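You operate a simulated robot arm through the tools that you are given. There is no shell and no other tool. Be economical: measure what you need, move in short steps, check, and stop when the job is done.

You run a simulated robot arm. Do the job below in one go: nothing can be reset, and whatever is moved stays where it is left.

TASK
Screw the green cap tight on the tube in the holder, then stand it in deep pocket 3.
Fine: grip it with the blue knob first and leave the knob at FREE; other parts and the stop stay put.

Only the result counts: the job must be done as asked and must still hold three seconds after the hand-in. Knocking over, shifting, dropping, spilling or breaking anything else fails it. Lids that push on must go on centred and level and be pressed home; caps that screw on are set level and turned clockwise until they are tight.

THE ROBOT
A 5-joint arm with a two-finger parallel gripper, fixed in place. Base frame: the origin is at the foot of the arm, x ahead of it, y to its left, z up; the work surface is at about z = 0. Readings come in m, rad, newtons and seconds.
With the tool pointing down near the work surface it reaches from about 0.26 to 0.6 m from the base axis. Its first joint turns from -1.152 to 1.152 rad. The tool tilts only in the upright plane through the base axis and itself; it spins freely about its own axis. Payload 1.57 kg.
The TCP is the grasp point between the finger pads, 0.03 m short of the fingertips. In the tool frame z runs along the fingers and y along their closing line. The gripper opens to 0.08 m. The fingers are 0.017 m wide and 0.012 m thick; the gripper's body (0.04 by 0.082 m) begins 0.08 m behind the TCP.
Orientation is told as [roll, pitch, yaw] about the base's x, y, z axes, in that order, counted from this pose: with the fingers straight down and closing along the base's y, the tool's x points along the base's -x, its y along +y and its z along -z.

THE INTERFACE
- The arm moves only by the tool step_arm. Its argument "targets" is one flat list of numbers, 7 for each row, row after row: the turn, a rotation vector about the tool's x, y, z in rad, then the shift along the tool's x, y, z in m, then the finger opening in m, from 0 to 0.08. In form: [wx, wy, wz, tx, ty, tz, fingers, wx, wy, wz, tx, ty, tz, fingers, ...]. A call has 1 to 8 rows; each row shifts and turns the commanded pose from where the row before left it, along the tool's axes as they then stand. A row lasts 0.2 s, in which the tool goes at most 0.05 m and 0.15 rad; a call with a longer step from one row to the next is refused whole, and so is a gripper value outside its range. Where a pose cannot be reached the arm comes as near as it can. A force on the tool above 60 N (or 10 N above the force at the start of the call, whichever is more), or a blocked arm, ends the call early, and 0.2 s more pass. The fingers move at their own pace (about 0.153 m/s each) and stop on an object; they squeeze with about 36 N. The grip force told is the motor's: it shows also when the fingers shut on nothing. Time passes only in rows, and 0.2 s behind the last, so rows that do not move let the fingers close. The reply holds the time, the measured pose of the TCP, the force on the tool along the base axes, the opening and the grip force, in the units named above and with some noise, with the torque about the TCP (base axes, N m) and any sound that the robot's microphone picked up.
- Cameras (640 x 400 px; columns grow to the right, rows downward): "scene" is fixed at [0.051, 0.4066, 0.5261]; the picture's right is [-0.61, -0.79, 0.00], its down [-0.45, 0.35, -0.82] and it looks along [0.65, -0.51, -0.57] (base axes); focal length 214 px, centre (320, 200). "wrist" rides on the gripper at [0.072, -0.007, -0.122] in the tool frame; the picture's right is [0.09, 1.00, 0.00], its down [-0.84, 0.08, -0.54] and it looks along [-0.54, 0.05, 0.84] (tool axes); focal length 238 px, centre (320, 200). There is no depth. A picture from a camera that has moved, and an enlarged one, comes with that camera's place and axes in the base frame and with its lens.
- snapshot(camera): a new picture of that camera. No time passes.
- inspect(camera, box): a new picture of the part [left, top, right, bottom] of that camera's present view, enlarged. No time passes.
- hand_in(): hands the job in; it is judged then, once.

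Work in short steps. Places have to be worked out from the pictures, the camera data and where the tool is seen: move nearer, look again, correct. Check each grasp and each placing, and mend what went wrong. You have 120 turns and 68 pictures in all, those below and enlarged ones among them. Open the gripper and draw the arm clear of the work before you hand the job in, unless the task says otherwise; then end with one line.

The tools are called after "Request:" as name(argument=value, ...) on one line, values as JSON. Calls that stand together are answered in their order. step_arm: Moves the arm, as the interface text tells. Its arguments: {"type":"object","properties":{"targets":{"type":"array","items":{"type":"number"}}},"required":["targets"]} The other tools are called the same way: snapshot (camera) takes a picture; inspect (camera, box) takes an enlarged picture of a part of a camera's view; hand_in () hands the job in.

At the start:

```text
time_s: 0.0
ee_pos: [0.3992, 0.0037, 0.3687]
orientation: [0.0, 0.0, 0.0]
ft_force: [-0.5, 0.0, 0.2]
ft_torque: [0.04, -0.01, 0.03]
gripper_width: 0.08
finger_force: 0.1
```

scene: 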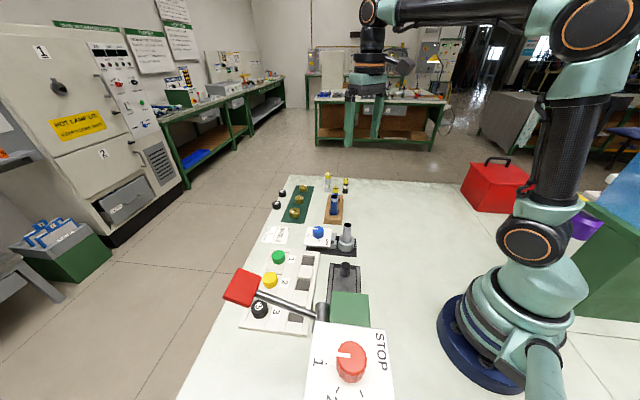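
wrist: 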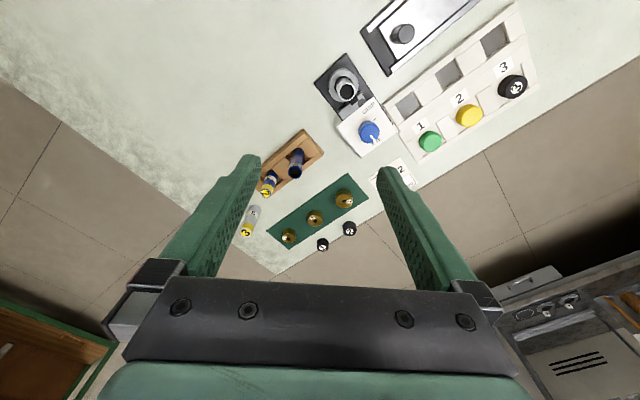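

The pictures show the holder with a tube, a blue knob, a tray with caps 1, 2, 3 and pockets. I look closer first.

Request:
inspect(camera="scene", box=[220, 210, 380, 310])

Request:
inspect(camera="wrist", box=[300, 0, 560, 163])

Request:
inspect(camera="wrist", box=[230, 110, 422, 260])

```text
4.00 times, centred on (300, 260) of scene
camera zoom: at [0.051, 0.4066, 0.5261], right [-0.61, -0.79, 0.0], down [-0.45, 0.35, -0.82], along [0.65, -0.51, -0.57], focal length 858 px, centre (400, -40)
```

zoom: 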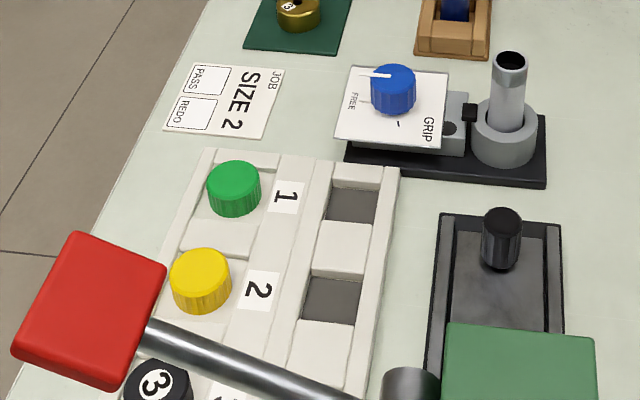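

```text
2.45 times, centred on (430, 82) of wrist
camera zoom: at [0.328, -0.0033, 0.4922], right [-0.09, 1.0, 0.0], down [0.84, 0.08, 0.54], along [0.54, 0.05, -0.84], focal length 585 px, centre (50, 491)
```

zoom: 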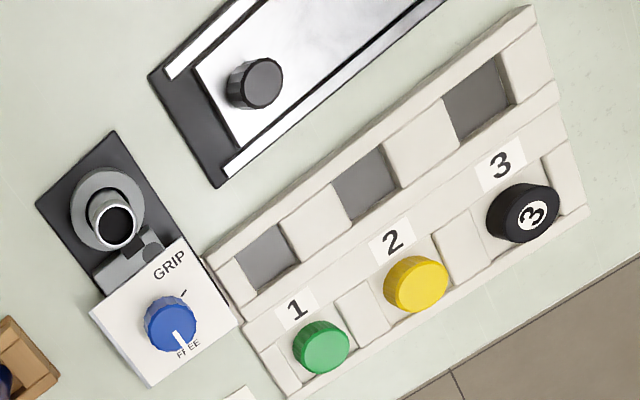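

```text
2.67 times, centred on (326, 185) of wrist
camera zoom: at [0.328, -0.0033, 0.4922], right [-0.09, 1.0, 0.0], down [0.84, 0.08, 0.54], along [0.54, 0.05, -0.84], focal length 636 px, centre (304, 240)
```

zoom: 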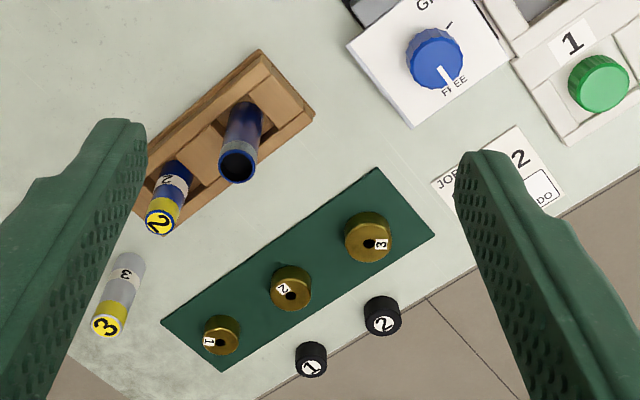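

I have rough estimates: tube about (0.38, 0.04), green cap about (0.46, 0.22), deep pocket 3 about (0.29, 0.28). I move high to the left to see the tray and the red paddle from another side.

Request:
step_arm(targets=[0, 0, 0, 0.02, 0.05, 0, 0.08, 0, 0, 0, 0.02, 0.05, 0, 0.08, 0, 0, 0, 0.02, 0.05, 0, 0.08, 0, 0, 0, 0.02, 0.05, 0, 0.08])

Request:
snapshot(camera="wrist")

Request:
snapshot(camera="scene")

```text
refused: row 1 steps farther than a row can; nothing moved
```

```text
62 pictures are left
camera wrist: at [0.328, -0.0033, 0.4922], right [-0.09, 1.0, 0.0], down [0.84, 0.08, 0.54], along [0.54, 0.05, -0.84], focal length 238 px, centre (320, 200)
```

wrist: 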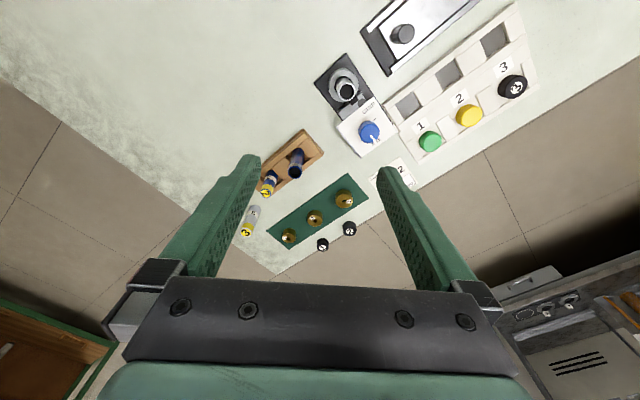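

```text
61 pictures are left
```

scene: 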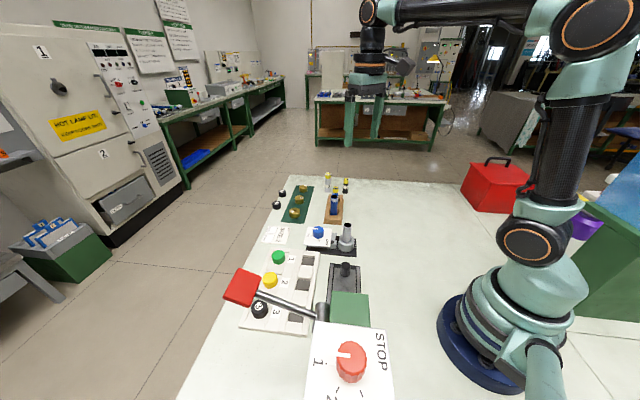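

The step was too long combined. I repeat with smaller steps.

Request:
step_arm(targets=[0, 0, 0, 0.018, 0.045, 0, 0.08, 0, 0, 0, 0.018, 0.045, 0, 0.08, 0, 0, 0, 0.018, 0.045, 0, 0.08, 0, 0, 0, 0.018, 0.045, 0, 0.08])

Request:
snapshot(camera="wrist")

```text
time_s: 1.0
ee_pos: [0.3284, 0.1828, 0.3695]
orientation: [-0.001, 0.0, -0.001]
ft_force: [0.4, -0.3, 0.3]
ft_torque: [-0.01, -0.02, -0.02]
gripper_width: 0.0799
finger_force: 0.1
```

```text
60 pictures are left
camera wrist: at [0.2556, 0.177, 0.4918], right [-0.09, 1.0, 0.0], down [0.84, 0.08, 0.54], along [0.54, 0.05, -0.84], focal length 238 px, centre (320, 200)
```

wrist: 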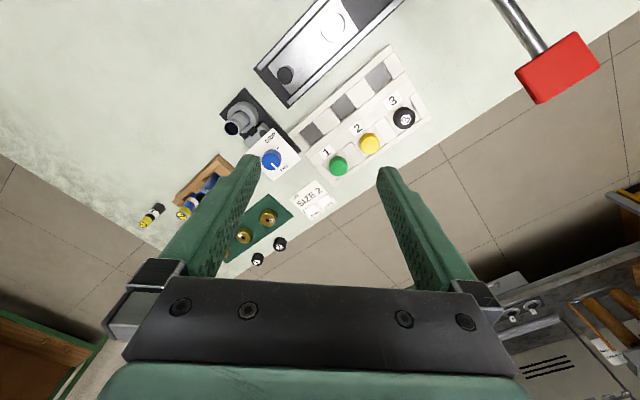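

Knob is at about (0.444, 0.098, 0.05); the red paddle hangs at about (0.25, 0.385, 0.26), near pocket 3, to be measured later. I move over the knob.

Request:
step_arm(targets=[0, 0, 0, -0.023, -0.017, 0.034, 0.08, 0, 0, 0, -0.023, -0.017, 0.034, 0.08, 0, 0, 0, -0.023, -0.017, 0.034, 0.08, 0, 0, 0, -0.023, -0.017, 0.034, 0.08, 0, 0, 0, -0.023, -0.017, 0.034, 0.08])

Request:
snapshot(camera="wrist")

```text
time_s: 2.2
ee_pos: [0.4432, 0.0998, 0.2006]
orientation: [0.0, 0.0, -0.001]
ft_force: [0.3, -0.3, 0.8]
ft_torque: [-0.04, -0.01, -0.04]
gripper_width: 0.0802
finger_force: 0.2
```

```text
59 pictures are left
camera wrist: at [0.3723, 0.0921, 0.3221], right [-0.09, 1.0, 0.0], down [0.84, 0.08, 0.54], along [0.54, 0.05, -0.84], focal length 238 px, centre (320, 200)
```

wrist: 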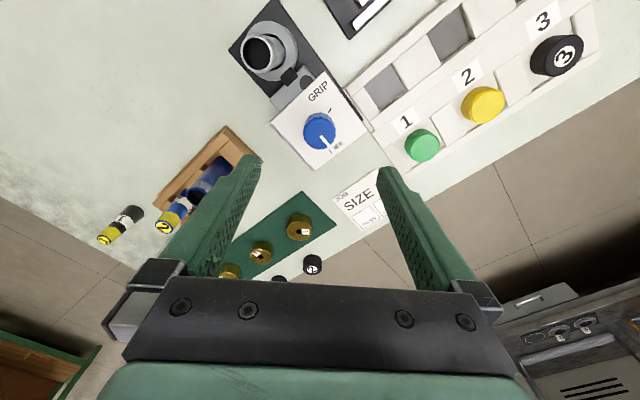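

Request:
inspect(camera="wrist", box=[220, 0, 420, 180])

Request:
inspect(camera="wrist", box=[370, 0, 610, 190])

Request:
inspect(camera="scene", box=[295, 215, 375, 265])

```text
2.22 times, centred on (320, 90) of wrist
camera zoom: at [0.3723, 0.0921, 0.3221], right [-0.09, 1.0, 0.0], down [0.84, 0.08, 0.54], along [0.54, 0.05, -0.84], focal length 530 px, centre (320, 444)
```

zoom: 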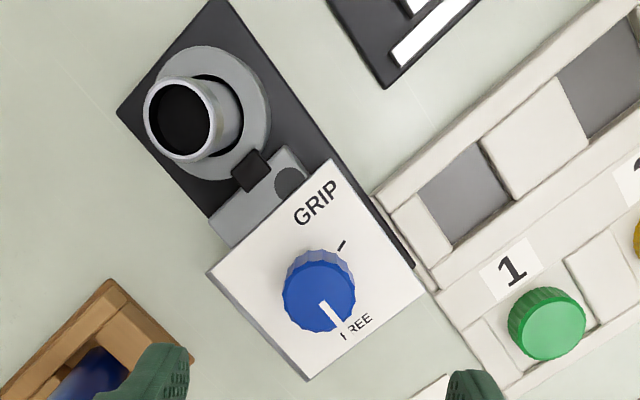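

```text
2.11 times, centred on (490, 95) of wrist
camera zoom: at [0.3723, 0.0921, 0.3221], right [-0.09, 1.0, 0.0], down [0.84, 0.08, 0.54], along [0.54, 0.05, -0.84], focal length 502 px, centre (-38, 421)
```

zoom: 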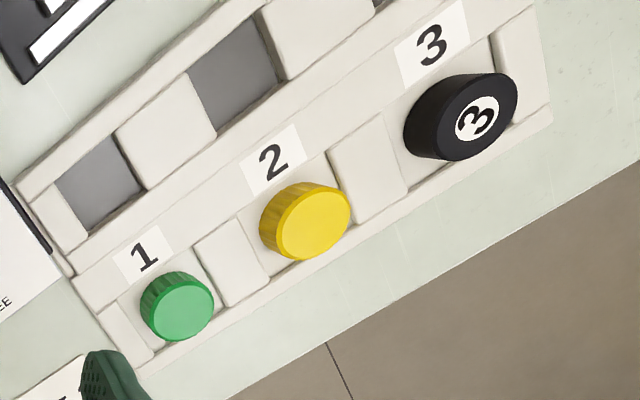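

```text
8.00 times, centred on (335, 240) of scene
camera zoom: at [0.051, 0.4066, 0.5261], right [-0.61, -0.79, 0.0], down [-0.45, 0.35, -0.82], along [0.65, -0.51, -0.57], focal length 1716 px, centre (200, -120)
```

zoom: 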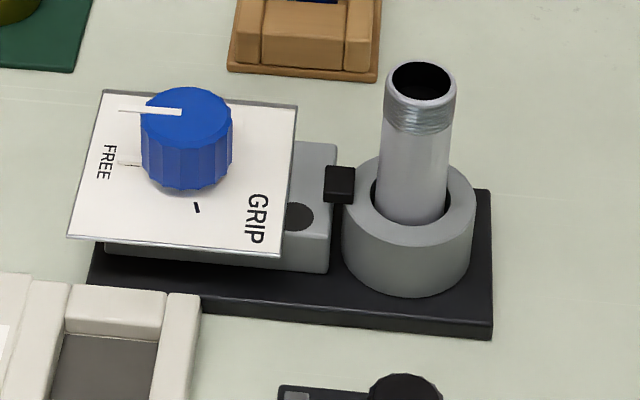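

Combining views: knob centre ≈ (0.450, 0.100), top z≈0.07; tube top ≈ (0.381, 0.043, 0.102); green cap ≈ (0.470, 0.234, 0.028). The knob points at FREE (≈35°), GRIP tick ≈150° (counter-clockwise). I yaw the gripper to straddle the pointer and come lower.

Request:
step_arm(targets=[0, 0, -0.122, 0, 0, 0, 0.08, 0, 0, -0.122, 0, 0, 0, 0.08, 0, 0, -0.122, 0, 0, 0, 0.08, 0, 0, -0.122, 0, 0, 0, 0.08, 0, 0, -0.122, 0, 0, 0, 0.08, 0, 0, 0, -0.0057, -0.004, 0.04, 0.08, 0, 0, 0, 0, 0, 0.03, 0.08])

Request:
snapshot(camera="wrist")

Request:
inspect(camera="scene", box=[285, 205, 365, 255])

```text
time_s: 3.8
ee_pos: [0.4488, 0.0958, 0.1303]
orientation: [0.0, 0.0, 0.612]
ft_force: [0.5, -0.4, -0.3]
ft_torque: [0.0, 0.01, 0.01]
gripper_width: 0.0799
finger_force: 0.0
```

```text
55 pictures are left
camera wrist: at [0.3937, 0.0506, 0.252], right [-0.65, 0.76, 0.0], down [0.64, 0.54, 0.54], along [0.41, 0.35, -0.84], focal length 238 px, centre (320, 200)
```

wrist: 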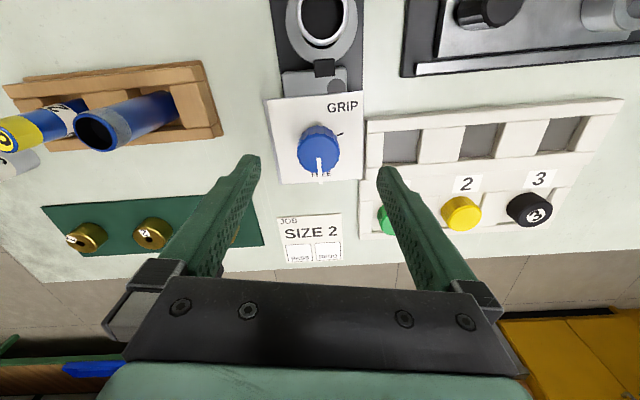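

```text
8.00 times, centred on (325, 230) of scene
camera zoom: at [0.051, 0.4066, 0.5261], right [-0.61, -0.79, 0.0], down [-0.45, 0.35, -0.82], along [0.65, -0.51, -0.57], focal length 1716 px, centre (280, -40)
```

zoom: 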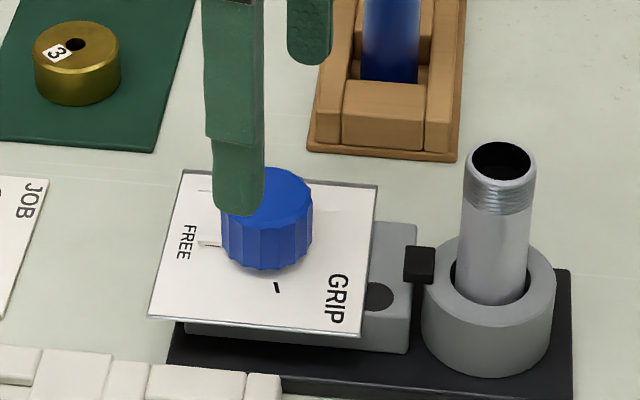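

Fixture axes now align with the picture. I zoom in on the knob for its centre.

Request:
inspect(camera="wrist", box=[260, 80, 380, 190])

```text
3.64 times, centred on (320, 135) of wrist
camera zoom: at [0.3937, 0.0506, 0.252], right [-0.65, 0.76, 0.0], down [0.64, 0.54, 0.54], along [0.41, 0.35, -0.84], focal length 867 px, centre (320, 436)
```

zoom: 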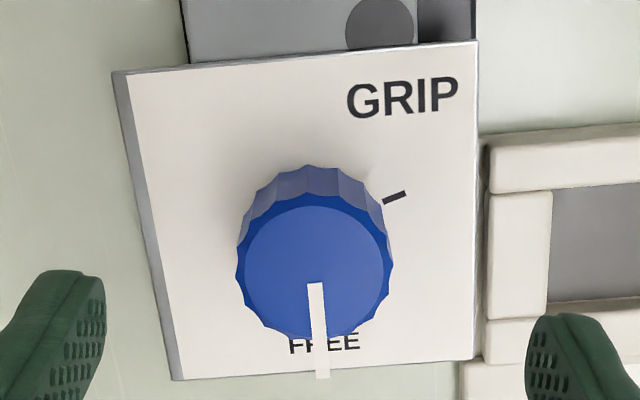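

Knob centre ≈ (0.450, 0.098). I correct by about 2 mm, descend to z≈0.083 around the knob and check.

Request:
step_arm(targets=[0, 0, 0, -0.002, 0.001, 0.02, 0.08, 0, 0, 0, 0, 0, 0.015, 0.08, 0, 0, 0, 0, 0, 0.011, 0.08, 0, 0, 0, 0, 0, 0, 0.08])

Request:
inspect(camera="scene", box=[285, 205, 365, 255])

Request:
inspect(camera="wrist", box=[240, 100, 400, 220])

```text
time_s: 4.8
ee_pos: [0.4504, 0.1012, 0.0848]
orientation: [0.0, 0.0, 0.611]
ft_force: [-0.3, 0.0, -0.1]
ft_torque: [0.0, -0.01, -0.02]
gripper_width: 0.08
finger_force: 0.1
```

```text
8.00 times, centred on (325, 230) of scene
camera zoom: at [0.051, 0.4066, 0.5261], right [-0.61, -0.79, 0.0], down [-0.45, 0.35, -0.82], along [0.65, -0.51, -0.57], focal length 1716 px, centre (280, -40)
```

zoom: 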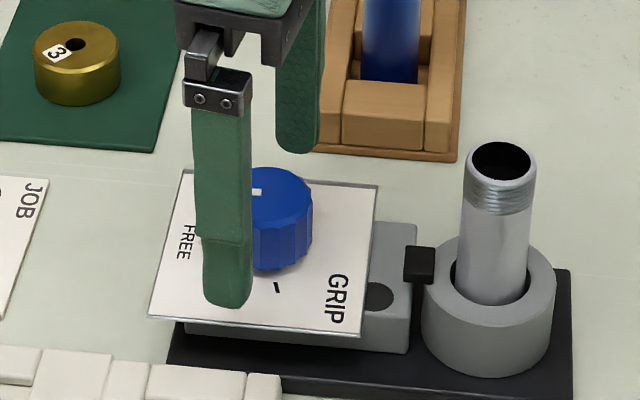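

```text
3.33 times, centred on (320, 160) of wrist
camera zoom: at [0.3961, 0.0545, 0.2055], right [-0.65, 0.76, 0.0], down [0.64, 0.54, 0.54], along [0.41, 0.35, -0.84], focal length 794 px, centre (320, 333)
```

zoom: 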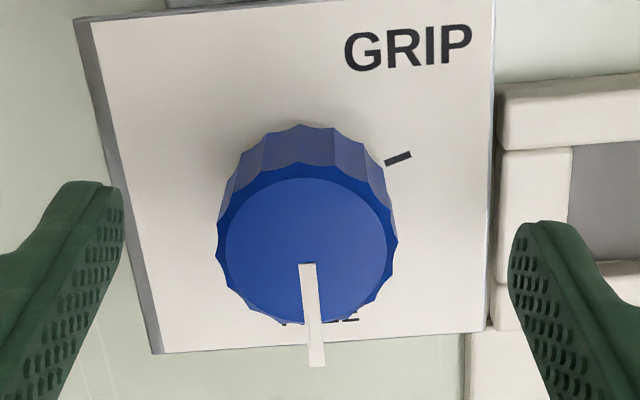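

Fingers straddle the knob, about 1.5 mm off along the closing line. I correct that and close.

Request:
step_arm(targets=[0, 0, 0, 0.001, -0.0015, 0.002, 0.08, 0, 0, 0, 0, 0, 0, 0.05, 0, 0, 0, 0, 0, 0, 0.03, 0, 0, 0, 0, 0, 0, 0.03])

Request:
inspect(camera="wrist", box=[240, 100, 400, 220])

```text
time_s: 5.8
ee_pos: [0.4505, 0.0985, 0.084]
orientation: [-0.001, -0.002, 0.608]
ft_force: [4.9, -6.2, -2.1]
ft_torque: [-0.1, -0.11, -0.06]
gripper_width: 0.0371
finger_force: 4.0
```

```text
3.33 times, centred on (320, 160) of wrist
camera zoom: at [0.3965, 0.0527, 0.2039], right [-0.65, 0.76, 0.0], down [0.64, 0.54, 0.54], along [0.41, 0.35, -0.84], focal length 794 px, centre (320, 333)
```

zoom: 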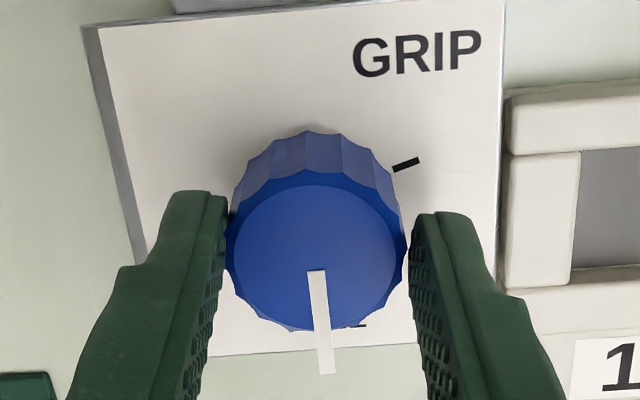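

The grip is on the knob (0.037 m). I nudge to relieve the side force and turn counter-clockwise in small steps.

Request:
step_arm(targets=[0, 0, 0, 0.001, -0.0008, 0, 0.03, 0, 0, -0.1, 0, 0, 0, 0.03, 0, 0, -0.1, 0, 0, 0, 0.03, 0, 0, -0.1, 0, 0, 0, 0.03])

Request:
inspect(camera="wrist", box=[240, 100, 400, 220])

```text
time_s: 6.8
ee_pos: [0.4516, 0.0976, 0.0823]
orientation: [0.0, -0.001, 0.911]
ft_force: [4.7, -7.0, -0.5]
ft_torque: [-0.23, -0.06, -0.05]
gripper_width: 0.0372
finger_force: 4.2
```

```text
3.33 times, centred on (320, 160) of wrist
camera zoom: at [0.4124, 0.0368, 0.2038], right [-0.84, 0.54, 0.0], down [0.45, 0.71, 0.54], along [0.29, 0.46, -0.84], focal length 794 px, centre (320, 333)
```

zoom: 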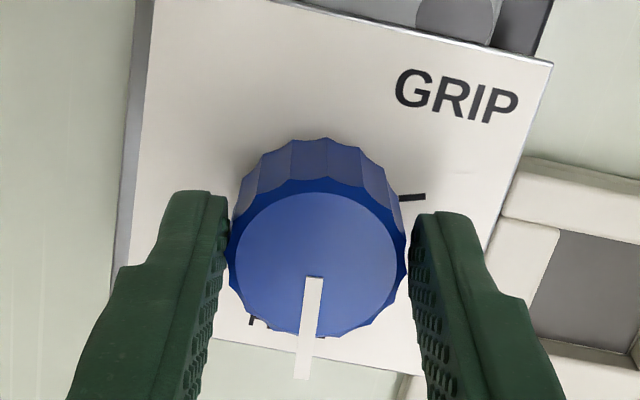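

The pointer lags about 10° — slipping, as grip force is only 4 N with a 0.03 command. I command the fingers fully closed for full squeeze and turn on.

Request:
step_arm(targets=[0, 0, 0, 0, 0, 0, 0, 0, 0, 0, 0, 0, 0, 0, 0, 0, -0.08, 0, 0, 0, 0, 0, 0, -0.08, 0, 0, 0, 0])

Request:
inspect(camera="wrist", box=[240, 100, 400, 220])

```text
time_s: 7.8
ee_pos: [0.4517, 0.0977, 0.0831]
orientation: [-0.001, -0.003, 1.07]
ft_force: [18.1, -14.1, -8.7]
ft_torque: [-0.35, -0.11, -0.03]
gripper_width: 0.0357
finger_force: 42.4
```

```text
3.33 times, centred on (320, 160) of wrist
camera zoom: at [0.423, 0.0309, 0.2038], right [-0.92, 0.4, 0.0], down [0.33, 0.77, 0.54], along [0.22, 0.5, -0.84], focal length 794 px, centre (320, 333)
```

zoom: 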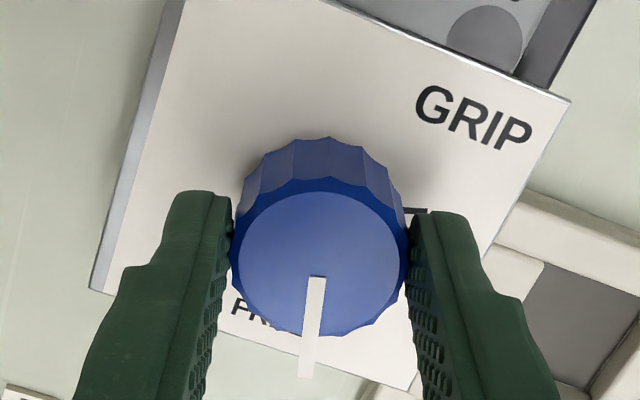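

The pointer now follows. I relieve the 22 N side force along the closing line and keep turning.

Request:
step_arm(targets=[0, 0, 0, 0, -0.0015, 0, 0, 0, 0, -0.1, 0, 0, 0, 0, 0, 0, -0.1, 0, 0, 0, 0, 0, 0, -0.1, 0, 0, 0, 0])

Request:
inspect(camera="wrist", box=[240, 100, 400, 220])

```text
time_s: 8.8
ee_pos: [0.4519, 0.0967, 0.0828]
orientation: [0.0, 0.001, 1.369]
ft_force: [16.9, -9.4, -13.1]
ft_torque: [-0.64, 0.21, -0.01]
gripper_width: 0.0355
finger_force: 43.2
```

```text
3.33 times, centred on (320, 160) of wrist
camera zoom: at [0.4448, 0.0253, 0.2039], right [-0.99, 0.11, 0.0], down [0.09, 0.84, 0.54], along [0.06, 0.54, -0.84], focal length 794 px, centre (320, 333)
```

zoom: 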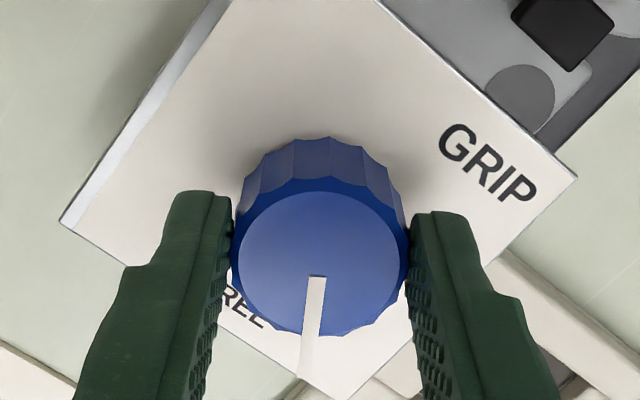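

Turning works (~33° so far). Continue.

Request:
step_arm(targets=[0, 0, 0, 0, -0.0015, 0, 0, 0, 0, -0.12, 0, 0, 0, 0, 0, 0, -0.12, 0, 0, 0, 0, 0, 0, -0.12, 0, 0, 0, 0, 0, 0, -0.12, 0, 0, 0, 0, 0, 0, -0.12, 0, 0, 0, 0])

Request:
snapshot(camera="wrist")

```text
time_s: 10.2
ee_pos: [0.453, 0.097, 0.0828]
orientation: [0.0, 0.0, 1.973]
ft_force: [5.4, 9.1, -24.5]
ft_torque: [0.34, -0.47, -0.05]
gripper_width: 0.0354
finger_force: 42.5
```

```text
46 pictures are left
camera wrist: at [0.4882, 0.0337, 0.2041], right [-0.88, -0.48, 0.0], down [-0.4, 0.74, 0.54], along [-0.26, 0.48, -0.84], focal length 238 px, centre (320, 200)
```

wrist: 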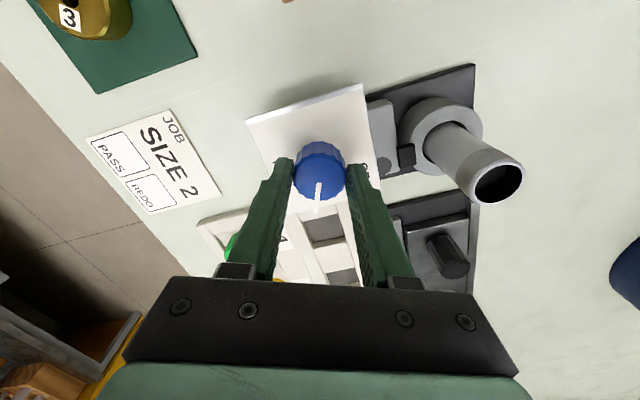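

About 68° turned. Continue about 40° more, then view.

Request:
step_arm(targets=[0, 0, 0, 0, 0, 0.001, 0, 0, 0, -0.12, 0, 0, 0, 0, 0, 0, -0.12, 0, 0, 0, 0, 0, 0, -0.12, 0, 0, 0, 0, 0, 0, -0.12, 0, 0, 0, 0, 0, 0, -0.1, 0, 0, 0, 0])

Request:
inspect(camera="wrist", box=[240, 70, 480, 250])

Request:
inspect(camera="scene", box=[285, 205, 365, 255])

```text
time_s: 11.6
ee_pos: [0.4548, 0.0979, 0.0819]
orientation: [-0.005, 0.006, 2.556]
ft_force: [10.2, 27.6, -2.2]
ft_torque: [0.7, 0.38, -0.04]
gripper_width: 0.0357
finger_force: 42.9
```

```text
2.22 times, centred on (360, 160) of wrist
camera zoom: at [0.5175, 0.0633, 0.2045], right [-0.47, -0.88, 0.0], down [-0.74, 0.4, 0.54], along [-0.47, 0.26, -0.84], focal length 530 px, centre (231, 289)
```

zoom: 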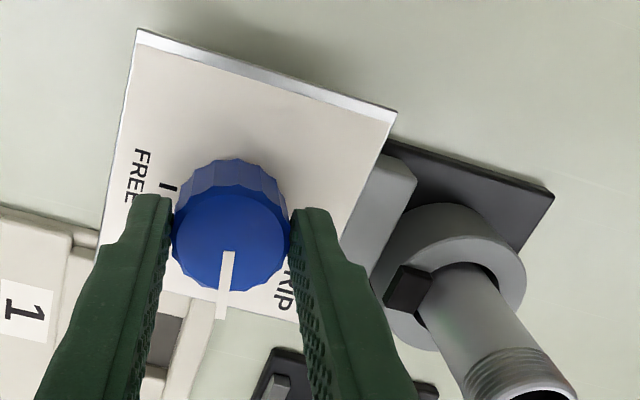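

```text
8.00 times, centred on (325, 230) of scene
camera zoom: at [0.051, 0.4066, 0.5261], right [-0.61, -0.79, 0.0], down [-0.45, 0.35, -0.82], along [0.65, -0.51, -0.57], focal length 1716 px, centre (280, -40)
```

zoom: 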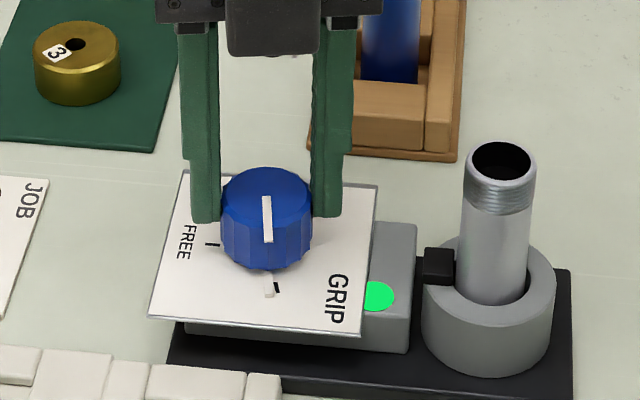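

The jaw has moved and the lamp is green. The pointer is ~8° short of the GRIP tick; I turn a bit more and relieve the side force.

Request:
step_arm(targets=[0, 0, 0, 0, -0.0015, 0, 0, 0, 0, -0.07, 0, 0, 0, 0, 0, 0, -0.06, 0, 0, 0, 0])

Request:
inspect(camera="scene", box=[285, 205, 365, 255])

```text
time_s: 12.4
ee_pos: [0.4546, 0.0982, 0.0817]
orientation: [-0.002, 0.002, 2.682]
ft_force: [2.1, 24.7, 8.4]
ft_torque: [0.17, -0.87, -0.07]
gripper_width: 0.0358
finger_force: 42.9
```

```text
8.00 times, centred on (325, 230) of scene
camera zoom: at [0.0509, 0.4066, 0.5261], right [-0.61, -0.79, 0.0], down [-0.45, 0.35, -0.82], along [0.65, -0.51, -0.57], focal length 1716 px, centre (280, -40)
```

zoom: 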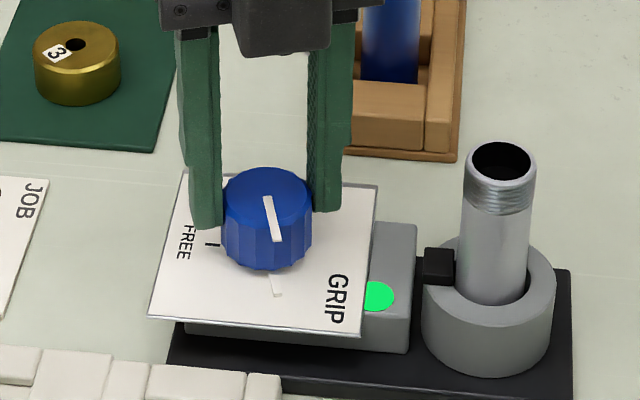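

The pointer now covers the GRIP tick and the lamp is green. I open and lift away.

Request:
step_arm(targets=[0, 0, 0, 0, 0, 0, 0.08, 0, 0, 0, 0, 0, 0, 0.08, 0, 0, 0, 0, 0, -0.03, 0.08, 0, 0, 0, 0, 0, -0.045, 0.08, 0, 0, 0.125, 0, 0, -0.03, 0.08, 0, 0, 0.125, 0, 0, 0, 0.08, 0, 0, 0.12, 0, 0, 0, 0.08, 0, 0, 0.12, 0, 0, 0, 0.08])

Request:
inspect(camera="scene", box=[285, 205, 365, 255])

```text
time_s: 14.2
ee_pos: [0.4531, 0.0978, 0.1862]
orientation: [-0.001, 0.0, 2.189]
ft_force: [0.3, 0.8, 0.1]
ft_torque: [0.04, 0.03, 0.0]
gripper_width: 0.0804
finger_force: 0.1
```

```text
8.00 times, centred on (325, 230) of scene
camera zoom: at [0.051, 0.4066, 0.5261], right [-0.61, -0.79, 0.0], down [-0.45, 0.35, -0.82], along [0.65, -0.51, -0.57], focal length 1716 px, centre (280, -40)
```

zoom: 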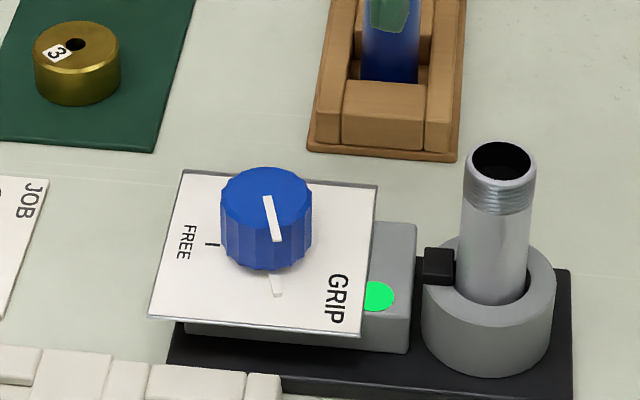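

The knob stayed at GRIP. Now over to the green cap.

Request:
step_arm(targets=[0, 0, 0, -0.0337, -0.0309, 0, 0.08, 0, 0, 0, -0.0337, -0.0309, 0, 0.08, 0, 0, 0, -0.0337, -0.0309, 0, 0.08, 0, 0, 0, 0, 0, 0.03, 0.08])

Request:
snapshot(camera="wrist")

```text
time_s: 15.2
ee_pos: [0.4721, 0.2338, 0.1553]
orientation: [0.0, -0.001, 2.189]
ft_force: [0.4, 0.3, -0.3]
ft_torque: [0.01, 0.02, 0.01]
gripper_width: 0.08
finger_force: 0.0
```

```text
41 pictures are left
camera wrist: at [0.5194, 0.1789, 0.2774], right [-0.76, -0.65, 0.0], down [-0.55, 0.64, 0.54], along [-0.35, 0.41, -0.84], focal length 238 px, centre (320, 200)
```

wrist: 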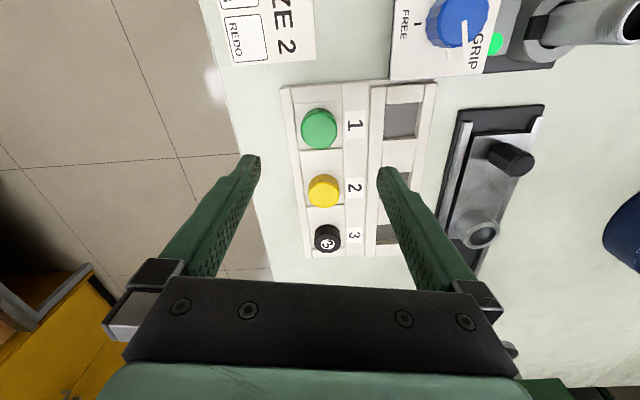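

Request:
inspect(camera="wrist", box=[260, 75, 440, 188])

Request:
inspect(camera="scene", box=[240, 240, 330, 330])

```text
3.54 times, centred on (350, 132) of wrist
camera zoom: at [0.5194, 0.1789, 0.2774], right [-0.76, -0.65, 0.0], down [-0.55, 0.64, 0.54], along [-0.35, 0.41, -0.84], focal length 844 px, centre (214, 442)
```

zoom: 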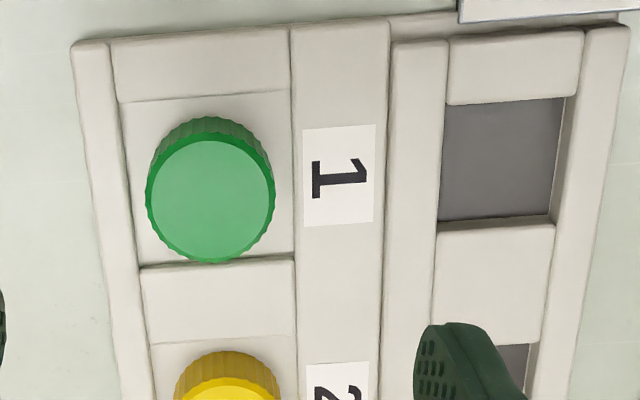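

```text
4.44 times, centred on (285, 285) of scene
camera zoom: at [0.051, 0.4067, 0.5261], right [-0.61, -0.79, 0.0], down [-0.45, 0.35, -0.82], along [0.65, -0.51, -0.57], focal length 953 px, centre (476, -178)
```

zoom: 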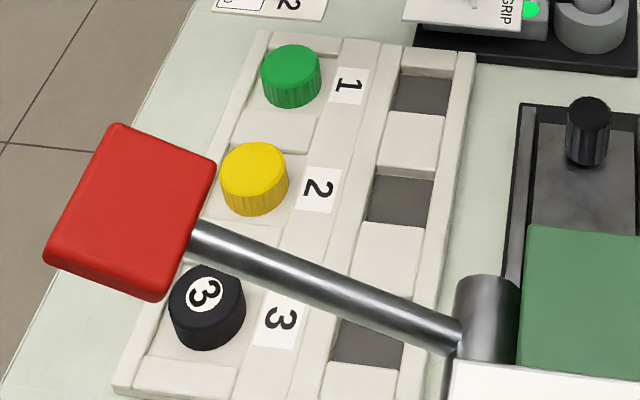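

Cap top centre ≈ (0.4725, 0.236), about 2 mm off the tool axis. I correct and descend to z≈0.06, then check.

Request:
step_arm(targets=[0, 0, 0, -0.002, -0.0015, 0.035, 0.08, 0, 0, 0, 0, 0, 0.035, 0.08, 0, 0, 0, 0, 0, 0.025, 0.08, 0, 0, 0, 0, 0, 0, 0.08])

Request:
inspect(camera="wrist", box=[220, 90, 420, 250])

Request:
inspect(camera="scene", box=[245, 230, 325, 280])

```text
time_s: 16.2
ee_pos: [0.4698, 0.2377, 0.0603]
orientation: [-0.001, -0.001, 2.19]
ft_force: [0.3, 0.8, 0.4]
ft_torque: [0.04, 0.0, 0.03]
gripper_width: 0.08
finger_force: 0.0
```

```text
2.50 times, centred on (320, 170) of wrist
camera zoom: at [0.5177, 0.1825, 0.1825], right [-0.76, -0.65, 0.0], down [-0.55, 0.64, 0.54], along [-0.35, 0.41, -0.84], focal length 596 px, centre (320, 275)
```

zoom: 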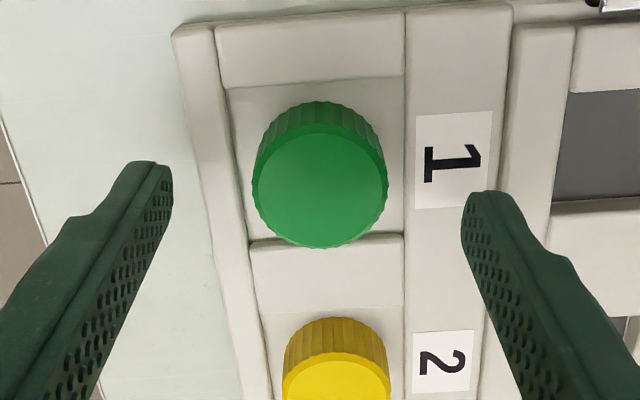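

```text
8.00 times, centred on (285, 255) of scene
camera zoom: at [0.051, 0.4066, 0.5261], right [-0.61, -0.79, 0.0], down [-0.45, 0.35, -0.82], along [0.65, -0.51, -0.57], focal length 1716 px, centre (600, -240)
```

zoom: 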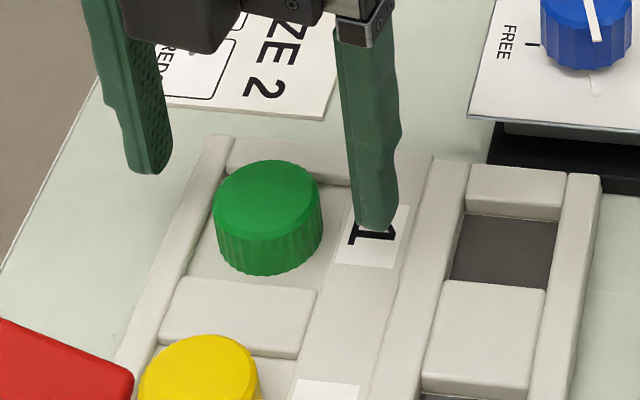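

Centred along the closing line. I shift ~1.5 mm along the other axis and descend until the fingertips are just above the tray ribs.

Request:
step_arm(targets=[0, 0, 0, 0.0015, 0.0005, 0.006, 0.08, 0, 0, 0, 0, 0, 0.006, 0.08, 0, 0, 0, 0, 0, 0.002, 0.08])

Request:
inspect(camera="scene", box=[245, 230, 325, 280])

```text
time_s: 17.0
ee_pos: [0.4699, 0.2343, 0.047]
orientation: [-0.001, 0.0, 2.19]
ft_force: [-1.2, 0.3, 0.1]
ft_torque: [0.0, 0.0, 0.01]
gripper_width: 0.0801
finger_force: 0.0
```

```text
8.00 times, centred on (285, 255) of scene
camera zoom: at [0.051, 0.4066, 0.5261], right [-0.61, -0.79, 0.0], down [-0.45, 0.35, -0.82], along [0.65, -0.51, -0.57], focal length 1716 px, centre (600, -240)
```

zoom: 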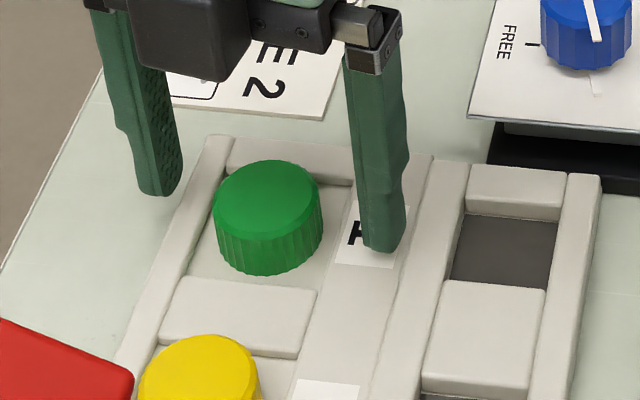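

No contact; tips at z≈0.017 overlap the cap by ~12–15 mm. Close on the cap.

Request:
step_arm(targets=[0, 0, 0, 0, 0, 0, 0.05, 0, 0, 0, 0, 0, 0, 0.035, 0, 0, 0, 0, 0, 0, 0.02, 0, 0, 0, 0, 0, 0, 0])

Request:
inspect(camera="wrist", box=[220, 90, 420, 250])

Request:
inspect(camera="scene", box=[245, 230, 325, 280])

```text
time_s: 18.0
ee_pos: [0.4708, 0.2351, 0.0469]
orientation: [0.001, -0.001, 2.19]
ft_force: [0.2, -1.2, 1.8]
ft_torque: [-0.01, -0.03, -0.02]
gripper_width: 0.0365
finger_force: 36.1
```

```text
2.50 times, centred on (320, 170) of wrist
camera zoom: at [0.5179, 0.1802, 0.1687], right [-0.76, -0.65, 0.0], down [-0.55, 0.64, 0.54], along [-0.35, 0.41, -0.84], focal length 596 px, centre (320, 275)
```

zoom: 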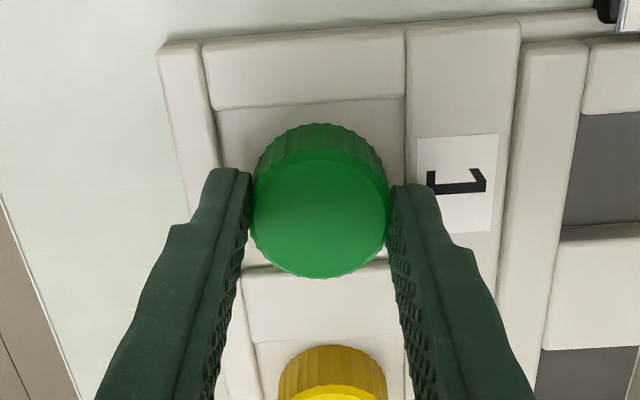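

```text
8.00 times, centred on (285, 255) of scene
camera zoom: at [0.051, 0.4066, 0.5261], right [-0.61, -0.79, 0.0], down [-0.45, 0.35, -0.82], along [0.65, -0.51, -0.57], focal length 1716 px, centre (600, -240)
```

zoom: 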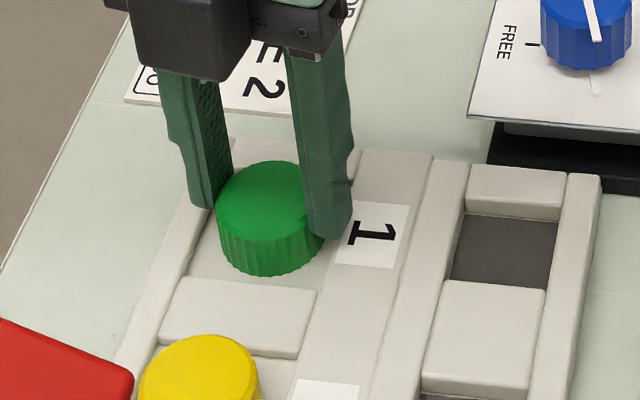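

The cap is gripped (0.0365 m) and centred on the tool axis. Lift and carry it over the tube at z≈0.18.

Request:
step_arm(targets=[0, 0, 0, 0, 0, -0.045, 0, 0, 0, 0, 0, 0, -0.045, 0, 0, 0, 0, 0, 0, -0.045, 0, 0, 0, 0, 0.0209, 0.0369, 0, 0, 0, 0, 0, 0.0209, 0.0369, 0, 0, 0, 0, 0, 0.0209, 0.0369, 0, 0, 0, 0, 0, 0.0209, 0.0369, 0, 0, 0, 0, 0, 0.0208, 0.0369, 0, 0])

Request:
inspect(camera="scene", box=[280, 170, 400, 270])

Request:
snapshot(camera="wrist")

```text
time_s: 19.8
ee_pos: [0.3815, 0.0401, 0.1862]
orientation: [0.003, 0.001, 2.191]
ft_force: [0.5, 0.4, -0.5]
ft_torque: [-0.01, 0.0, -0.02]
gripper_width: 0.0364
finger_force: 36.3
```

```text
4.00 times, centred on (340, 220) of scene
camera zoom: at [0.051, 0.4067, 0.5261], right [-0.61, -0.79, 0.0], down [-0.45, 0.35, -0.82], along [0.65, -0.51, -0.57], focal length 858 px, centre (240, 120)
```

zoom: 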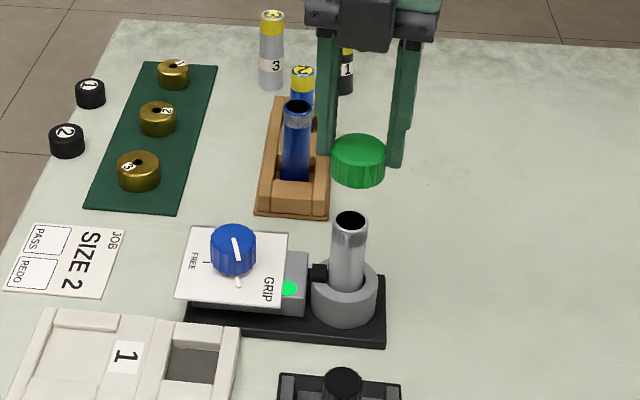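

```text
32 pictures are left
camera wrist: at [0.4297, -0.0144, 0.3083], right [-0.76, -0.65, 0.0], down [-0.55, 0.64, 0.54], along [-0.35, 0.41, -0.84], focal length 238 px, centre (320, 200)
```

wrist: 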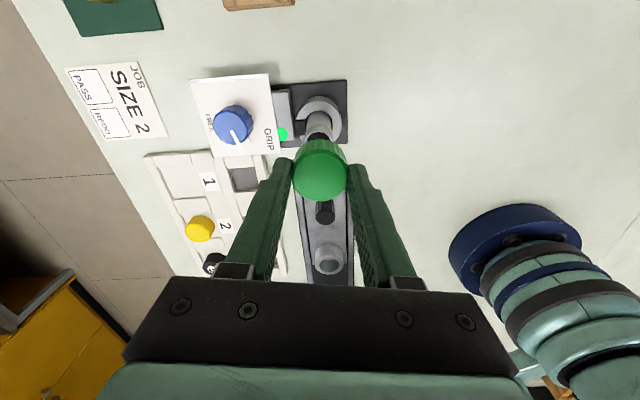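

The cap is roughly over the tube; the scene view shows it aligned across. I rotate 90° counter-clockwise (also gives turning room) and lower a bit to check the other axis.

Request:
step_arm(targets=[0, 0, -0.14, 0, 0, 0.01, 0, 0, 0, -0.14, 0, 0, 0.01, 0, 0, 0, -0.14, 0, 0, 0, 0, 0, 0, -0.14, 0, 0, 0, 0, 0, 0, -0.14, 0, 0, 0, 0, 0, 0, -0.14, 0, 0, 0, 0, 0, 0, -0.14, 0, 0, 0, 0, 0, 0, -0.14, 0, 0, 0, 0])

Request:
step_arm(targets=[0, 0, -0.14, 0, 0, 0, 0, 0, 0, -0.14, 0, 0, 0, 0, 0, 0, -0.14, 0, 0, 0, 0, 0, 0, 0, 0, 0, 0, 0])

Request:
inspect(camera="wrist", box=[260, 80, 380, 220])

Request:
inspect(camera="scene", box=[315, 195, 385, 255])

```text
time_s: 21.6
ee_pos: [0.3669, 0.1075, 0.1625]
orientation: [-0.001, 0.001, -2.985]
ft_force: [-0.1, 0.0, -1.3]
ft_torque: [-0.03, -0.02, 0.01]
gripper_width: 0.0366
finger_force: 36.0
out of reach, approached as far as the arm can: row 7, 8
```

```text
time_s: 22.6
ee_pos: [0.288, 0.2468, 0.1625]
orientation: [0.0, 0.0, -2.567]
ft_force: [0.1, -0.2, 0.2]
ft_torque: [0.02, -0.01, 0.0]
gripper_width: 0.0366
finger_force: 36.2
out of reach, approached as far as the arm can: row 1, 2, 3
```

```text
2.86 times, centred on (320, 150) of wrist
camera zoom: at [0.3456, 0.2919, 0.2848], right [0.62, -0.78, 0.0], down [-0.66, -0.52, 0.54], along [-0.43, -0.34, -0.84], focal length 681 px, centre (320, 343)
```

zoom: 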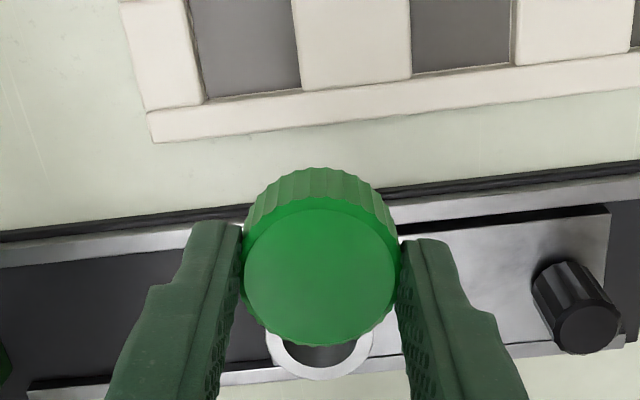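

```text
6.67 times, centred on (350, 225) of scene
camera zoom: at [0.051, 0.4067, 0.5261], right [-0.61, -0.79, 0.0], down [-0.45, 0.35, -0.82], along [0.65, -0.51, -0.57], focal length 1430 px, centre (120, 33)
```

zoom: 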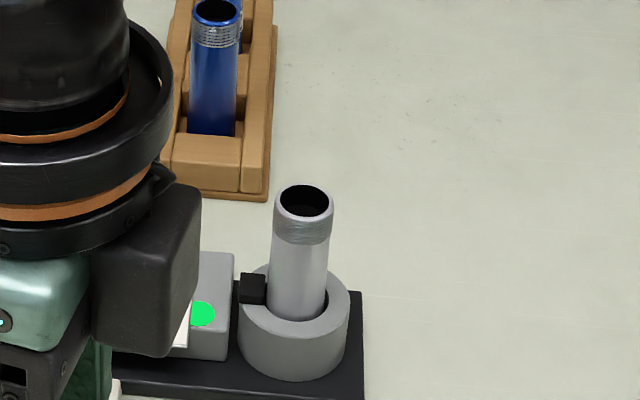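

The spin joint has a limit (spin ≈ base angle + 3.0 rad), so the arm swung its base to follow. I reverse the turn step by step.

Request:
step_arm(targets=[0, 0, 0.14, 0, 0, 0, 0, 0, 0, 0.14, 0, 0, 0, 0])

```text
time_s: 23.2
ee_pos: [0.289, 0.2463, 0.1625]
orientation: [0.001, 0.001, -2.834]
ft_force: [-0.8, 0.3, -0.9]
ft_torque: [-0.03, -0.04, 0.01]
gripper_width: 0.036
finger_force: 36.2
```

The command is reset to the actual pose. I unwind the spin here, raise, and go back over the tube.

Request:
step_arm(targets=[0, 0, 0.14, 0, 0, -0.02, 0, 0, 0, 0.14, 0, 0, -0.02, 0, 0, 0, 0.14, 0, 0, 0, 0, 0, 0, 0.14, 0, 0, 0, 0])

Request:
step_arm(targets=[0, 0, 0, 0.0281, 0.0351, 0, 0, 0, 0, 0, 0.0281, 0.0351, 0, 0, 0, 0, 0, 0.0281, 0.0351, 0, 0, 0, 0, 0, 0.0281, 0.0351, 0, 0, 0, 0, 0, 0.0279, 0.035, 0, 0, 0, 0, 0, 0, 0, 0, 0])

```text
time_s: 24.2
ee_pos: [0.2891, 0.2454, 0.2032]
orientation: [-0.001, 0.001, 2.889]
ft_force: [-0.1, 1.0, 0.6]
ft_torque: [0.01, 0.01, 0.04]
gripper_width: 0.0365
finger_force: 36.2
```

```text
time_s: 25.6
ee_pos: [0.3816, 0.0397, 0.2011]
orientation: [0.0, 0.0, 2.891]
ft_force: [0.2, 0.8, -0.6]
ft_torque: [-0.01, 0.03, -0.03]
gripper_width: 0.0363
finger_force: 35.6
```

Back over the tube at yaw 2.89, which gives a different viewing axis. Lower to z≈0.16 and compare.

Request:
step_arm(targets=[0, 0, 0, 0, 0, 0.02, 0, 0, 0, 0, 0, 0, 0.02, 0, 0, 0, 0, 0, 0, 0, 0])

Request:
inspect(camera="wrist", box=[260, 100, 380, 220])

Request:
inspect(camera="scene", box=[315, 195, 385, 255])

```text
time_s: 26.4
ee_pos: [0.3812, 0.041, 0.1615]
orientation: [0.0, -0.001, 2.891]
ft_force: [0.7, -0.5, 0.5]
ft_torque: [-0.02, -0.04, 0.04]
gripper_width: 0.0362
finger_force: 36.2
```

```text
3.33 times, centred on (320, 160) of wrist
camera zoom: at [0.4532, 0.0306, 0.2836], right [-0.16, -0.99, 0.0], down [-0.83, 0.13, 0.54], along [-0.54, 0.09, -0.84], focal length 794 px, centre (320, 333)
```

zoom: 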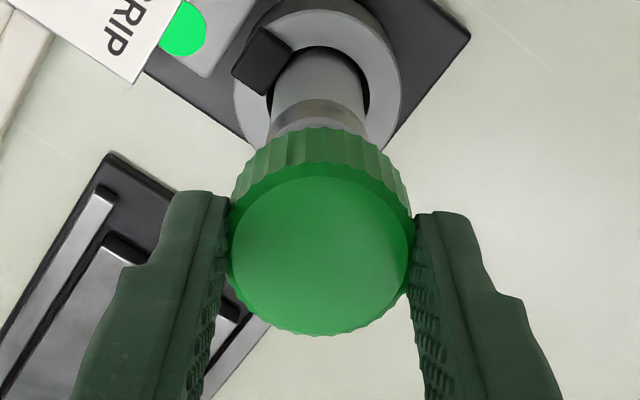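

```text
6.67 times, centred on (350, 225) of scene
camera zoom: at [0.051, 0.4066, 0.5261], right [-0.61, -0.79, 0.0], down [-0.45, 0.35, -0.82], along [0.65, -0.51, -0.57], focal length 1430 px, centre (120, 33)
```

zoom: 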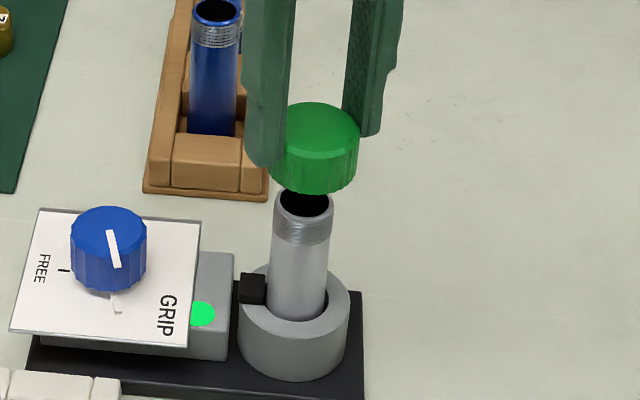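

The scene suggests the cap is ~2 mm too far along the camera's right axis. I spin clockwise to yaw ≈0.8 for an orthogonal view.

Request:
step_arm(targets=[0, 0, 0.14, 0, 0, 0, 0, 0, 0, 0.14, 0, 0, 0, 0, 0, 0, 0.14, 0, 0, 0, 0, 0, 0, 0.14, 0, 0, 0, 0, 0, 0, 0.14, 0, 0, 0, 0, 0, 0, 0.14, 0, 0, 0, 0, 0, 0, 0.14, 0, 0, 0, 0, 0, 0, 0.14, 0, 0, 0, 0])

Request:
step_arm(targets=[0, 0, 0.14, 0, 0, 0, 0, 0, 0, 0.14, 0, 0, 0, 0, 0, 0, 0.14, 0, 0, 0, 0, 0, 0, 0.14, 0, 0, 0, 0, 0, 0, 0.14, 0, 0, 0, 0, 0, 0, 0.14, 0, 0, 0, 0, 0, 0, 0.11, 0, 0, 0, 0, 0, 0, 0, 0, 0, 0, 0])

Request:
inspect(camera="wrist", box=[260, 100, 380, 220])

Request:
inspect(camera="scene", box=[330, 200, 370, 230])

```text
time_s: 28.2
ee_pos: [0.3811, 0.0427, 0.1615]
orientation: [0.0, 0.0, 1.768]
ft_force: [-0.7, -0.4, 0.4]
ft_torque: [-0.02, 0.01, 0.01]
gripper_width: 0.036
finger_force: 36.0
```

```text
time_s: 30.0
ee_pos: [0.382, 0.0404, 0.1615]
orientation: [0.0, 0.0, 0.818]
ft_force: [-0.3, -0.5, -0.4]
ft_torque: [-0.03, 0.03, -0.02]
gripper_width: 0.0361
finger_force: 36.0
```

```text
3.33 times, centred on (320, 160) of wrist
camera zoom: at [0.3376, -0.0153, 0.2839], right [-0.79, 0.61, 0.0], down [0.52, 0.66, 0.54], along [0.33, 0.43, -0.84], focal length 794 px, centre (320, 333)
```

zoom: 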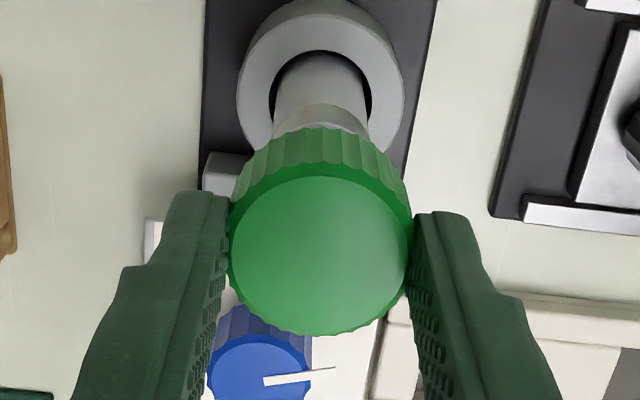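

```text
13.33 times, centred on (350, 215) of scene
camera zoom: at [0.051, 0.4066, 0.5261], right [-0.61, -0.79, 0.0], down [-0.45, 0.35, -0.82], along [0.65, -0.51, -0.57], focal length 2860 px, centre (-80, 0)
```

zoom: 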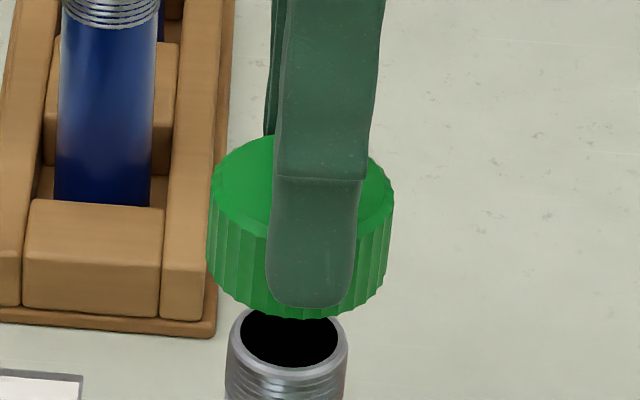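

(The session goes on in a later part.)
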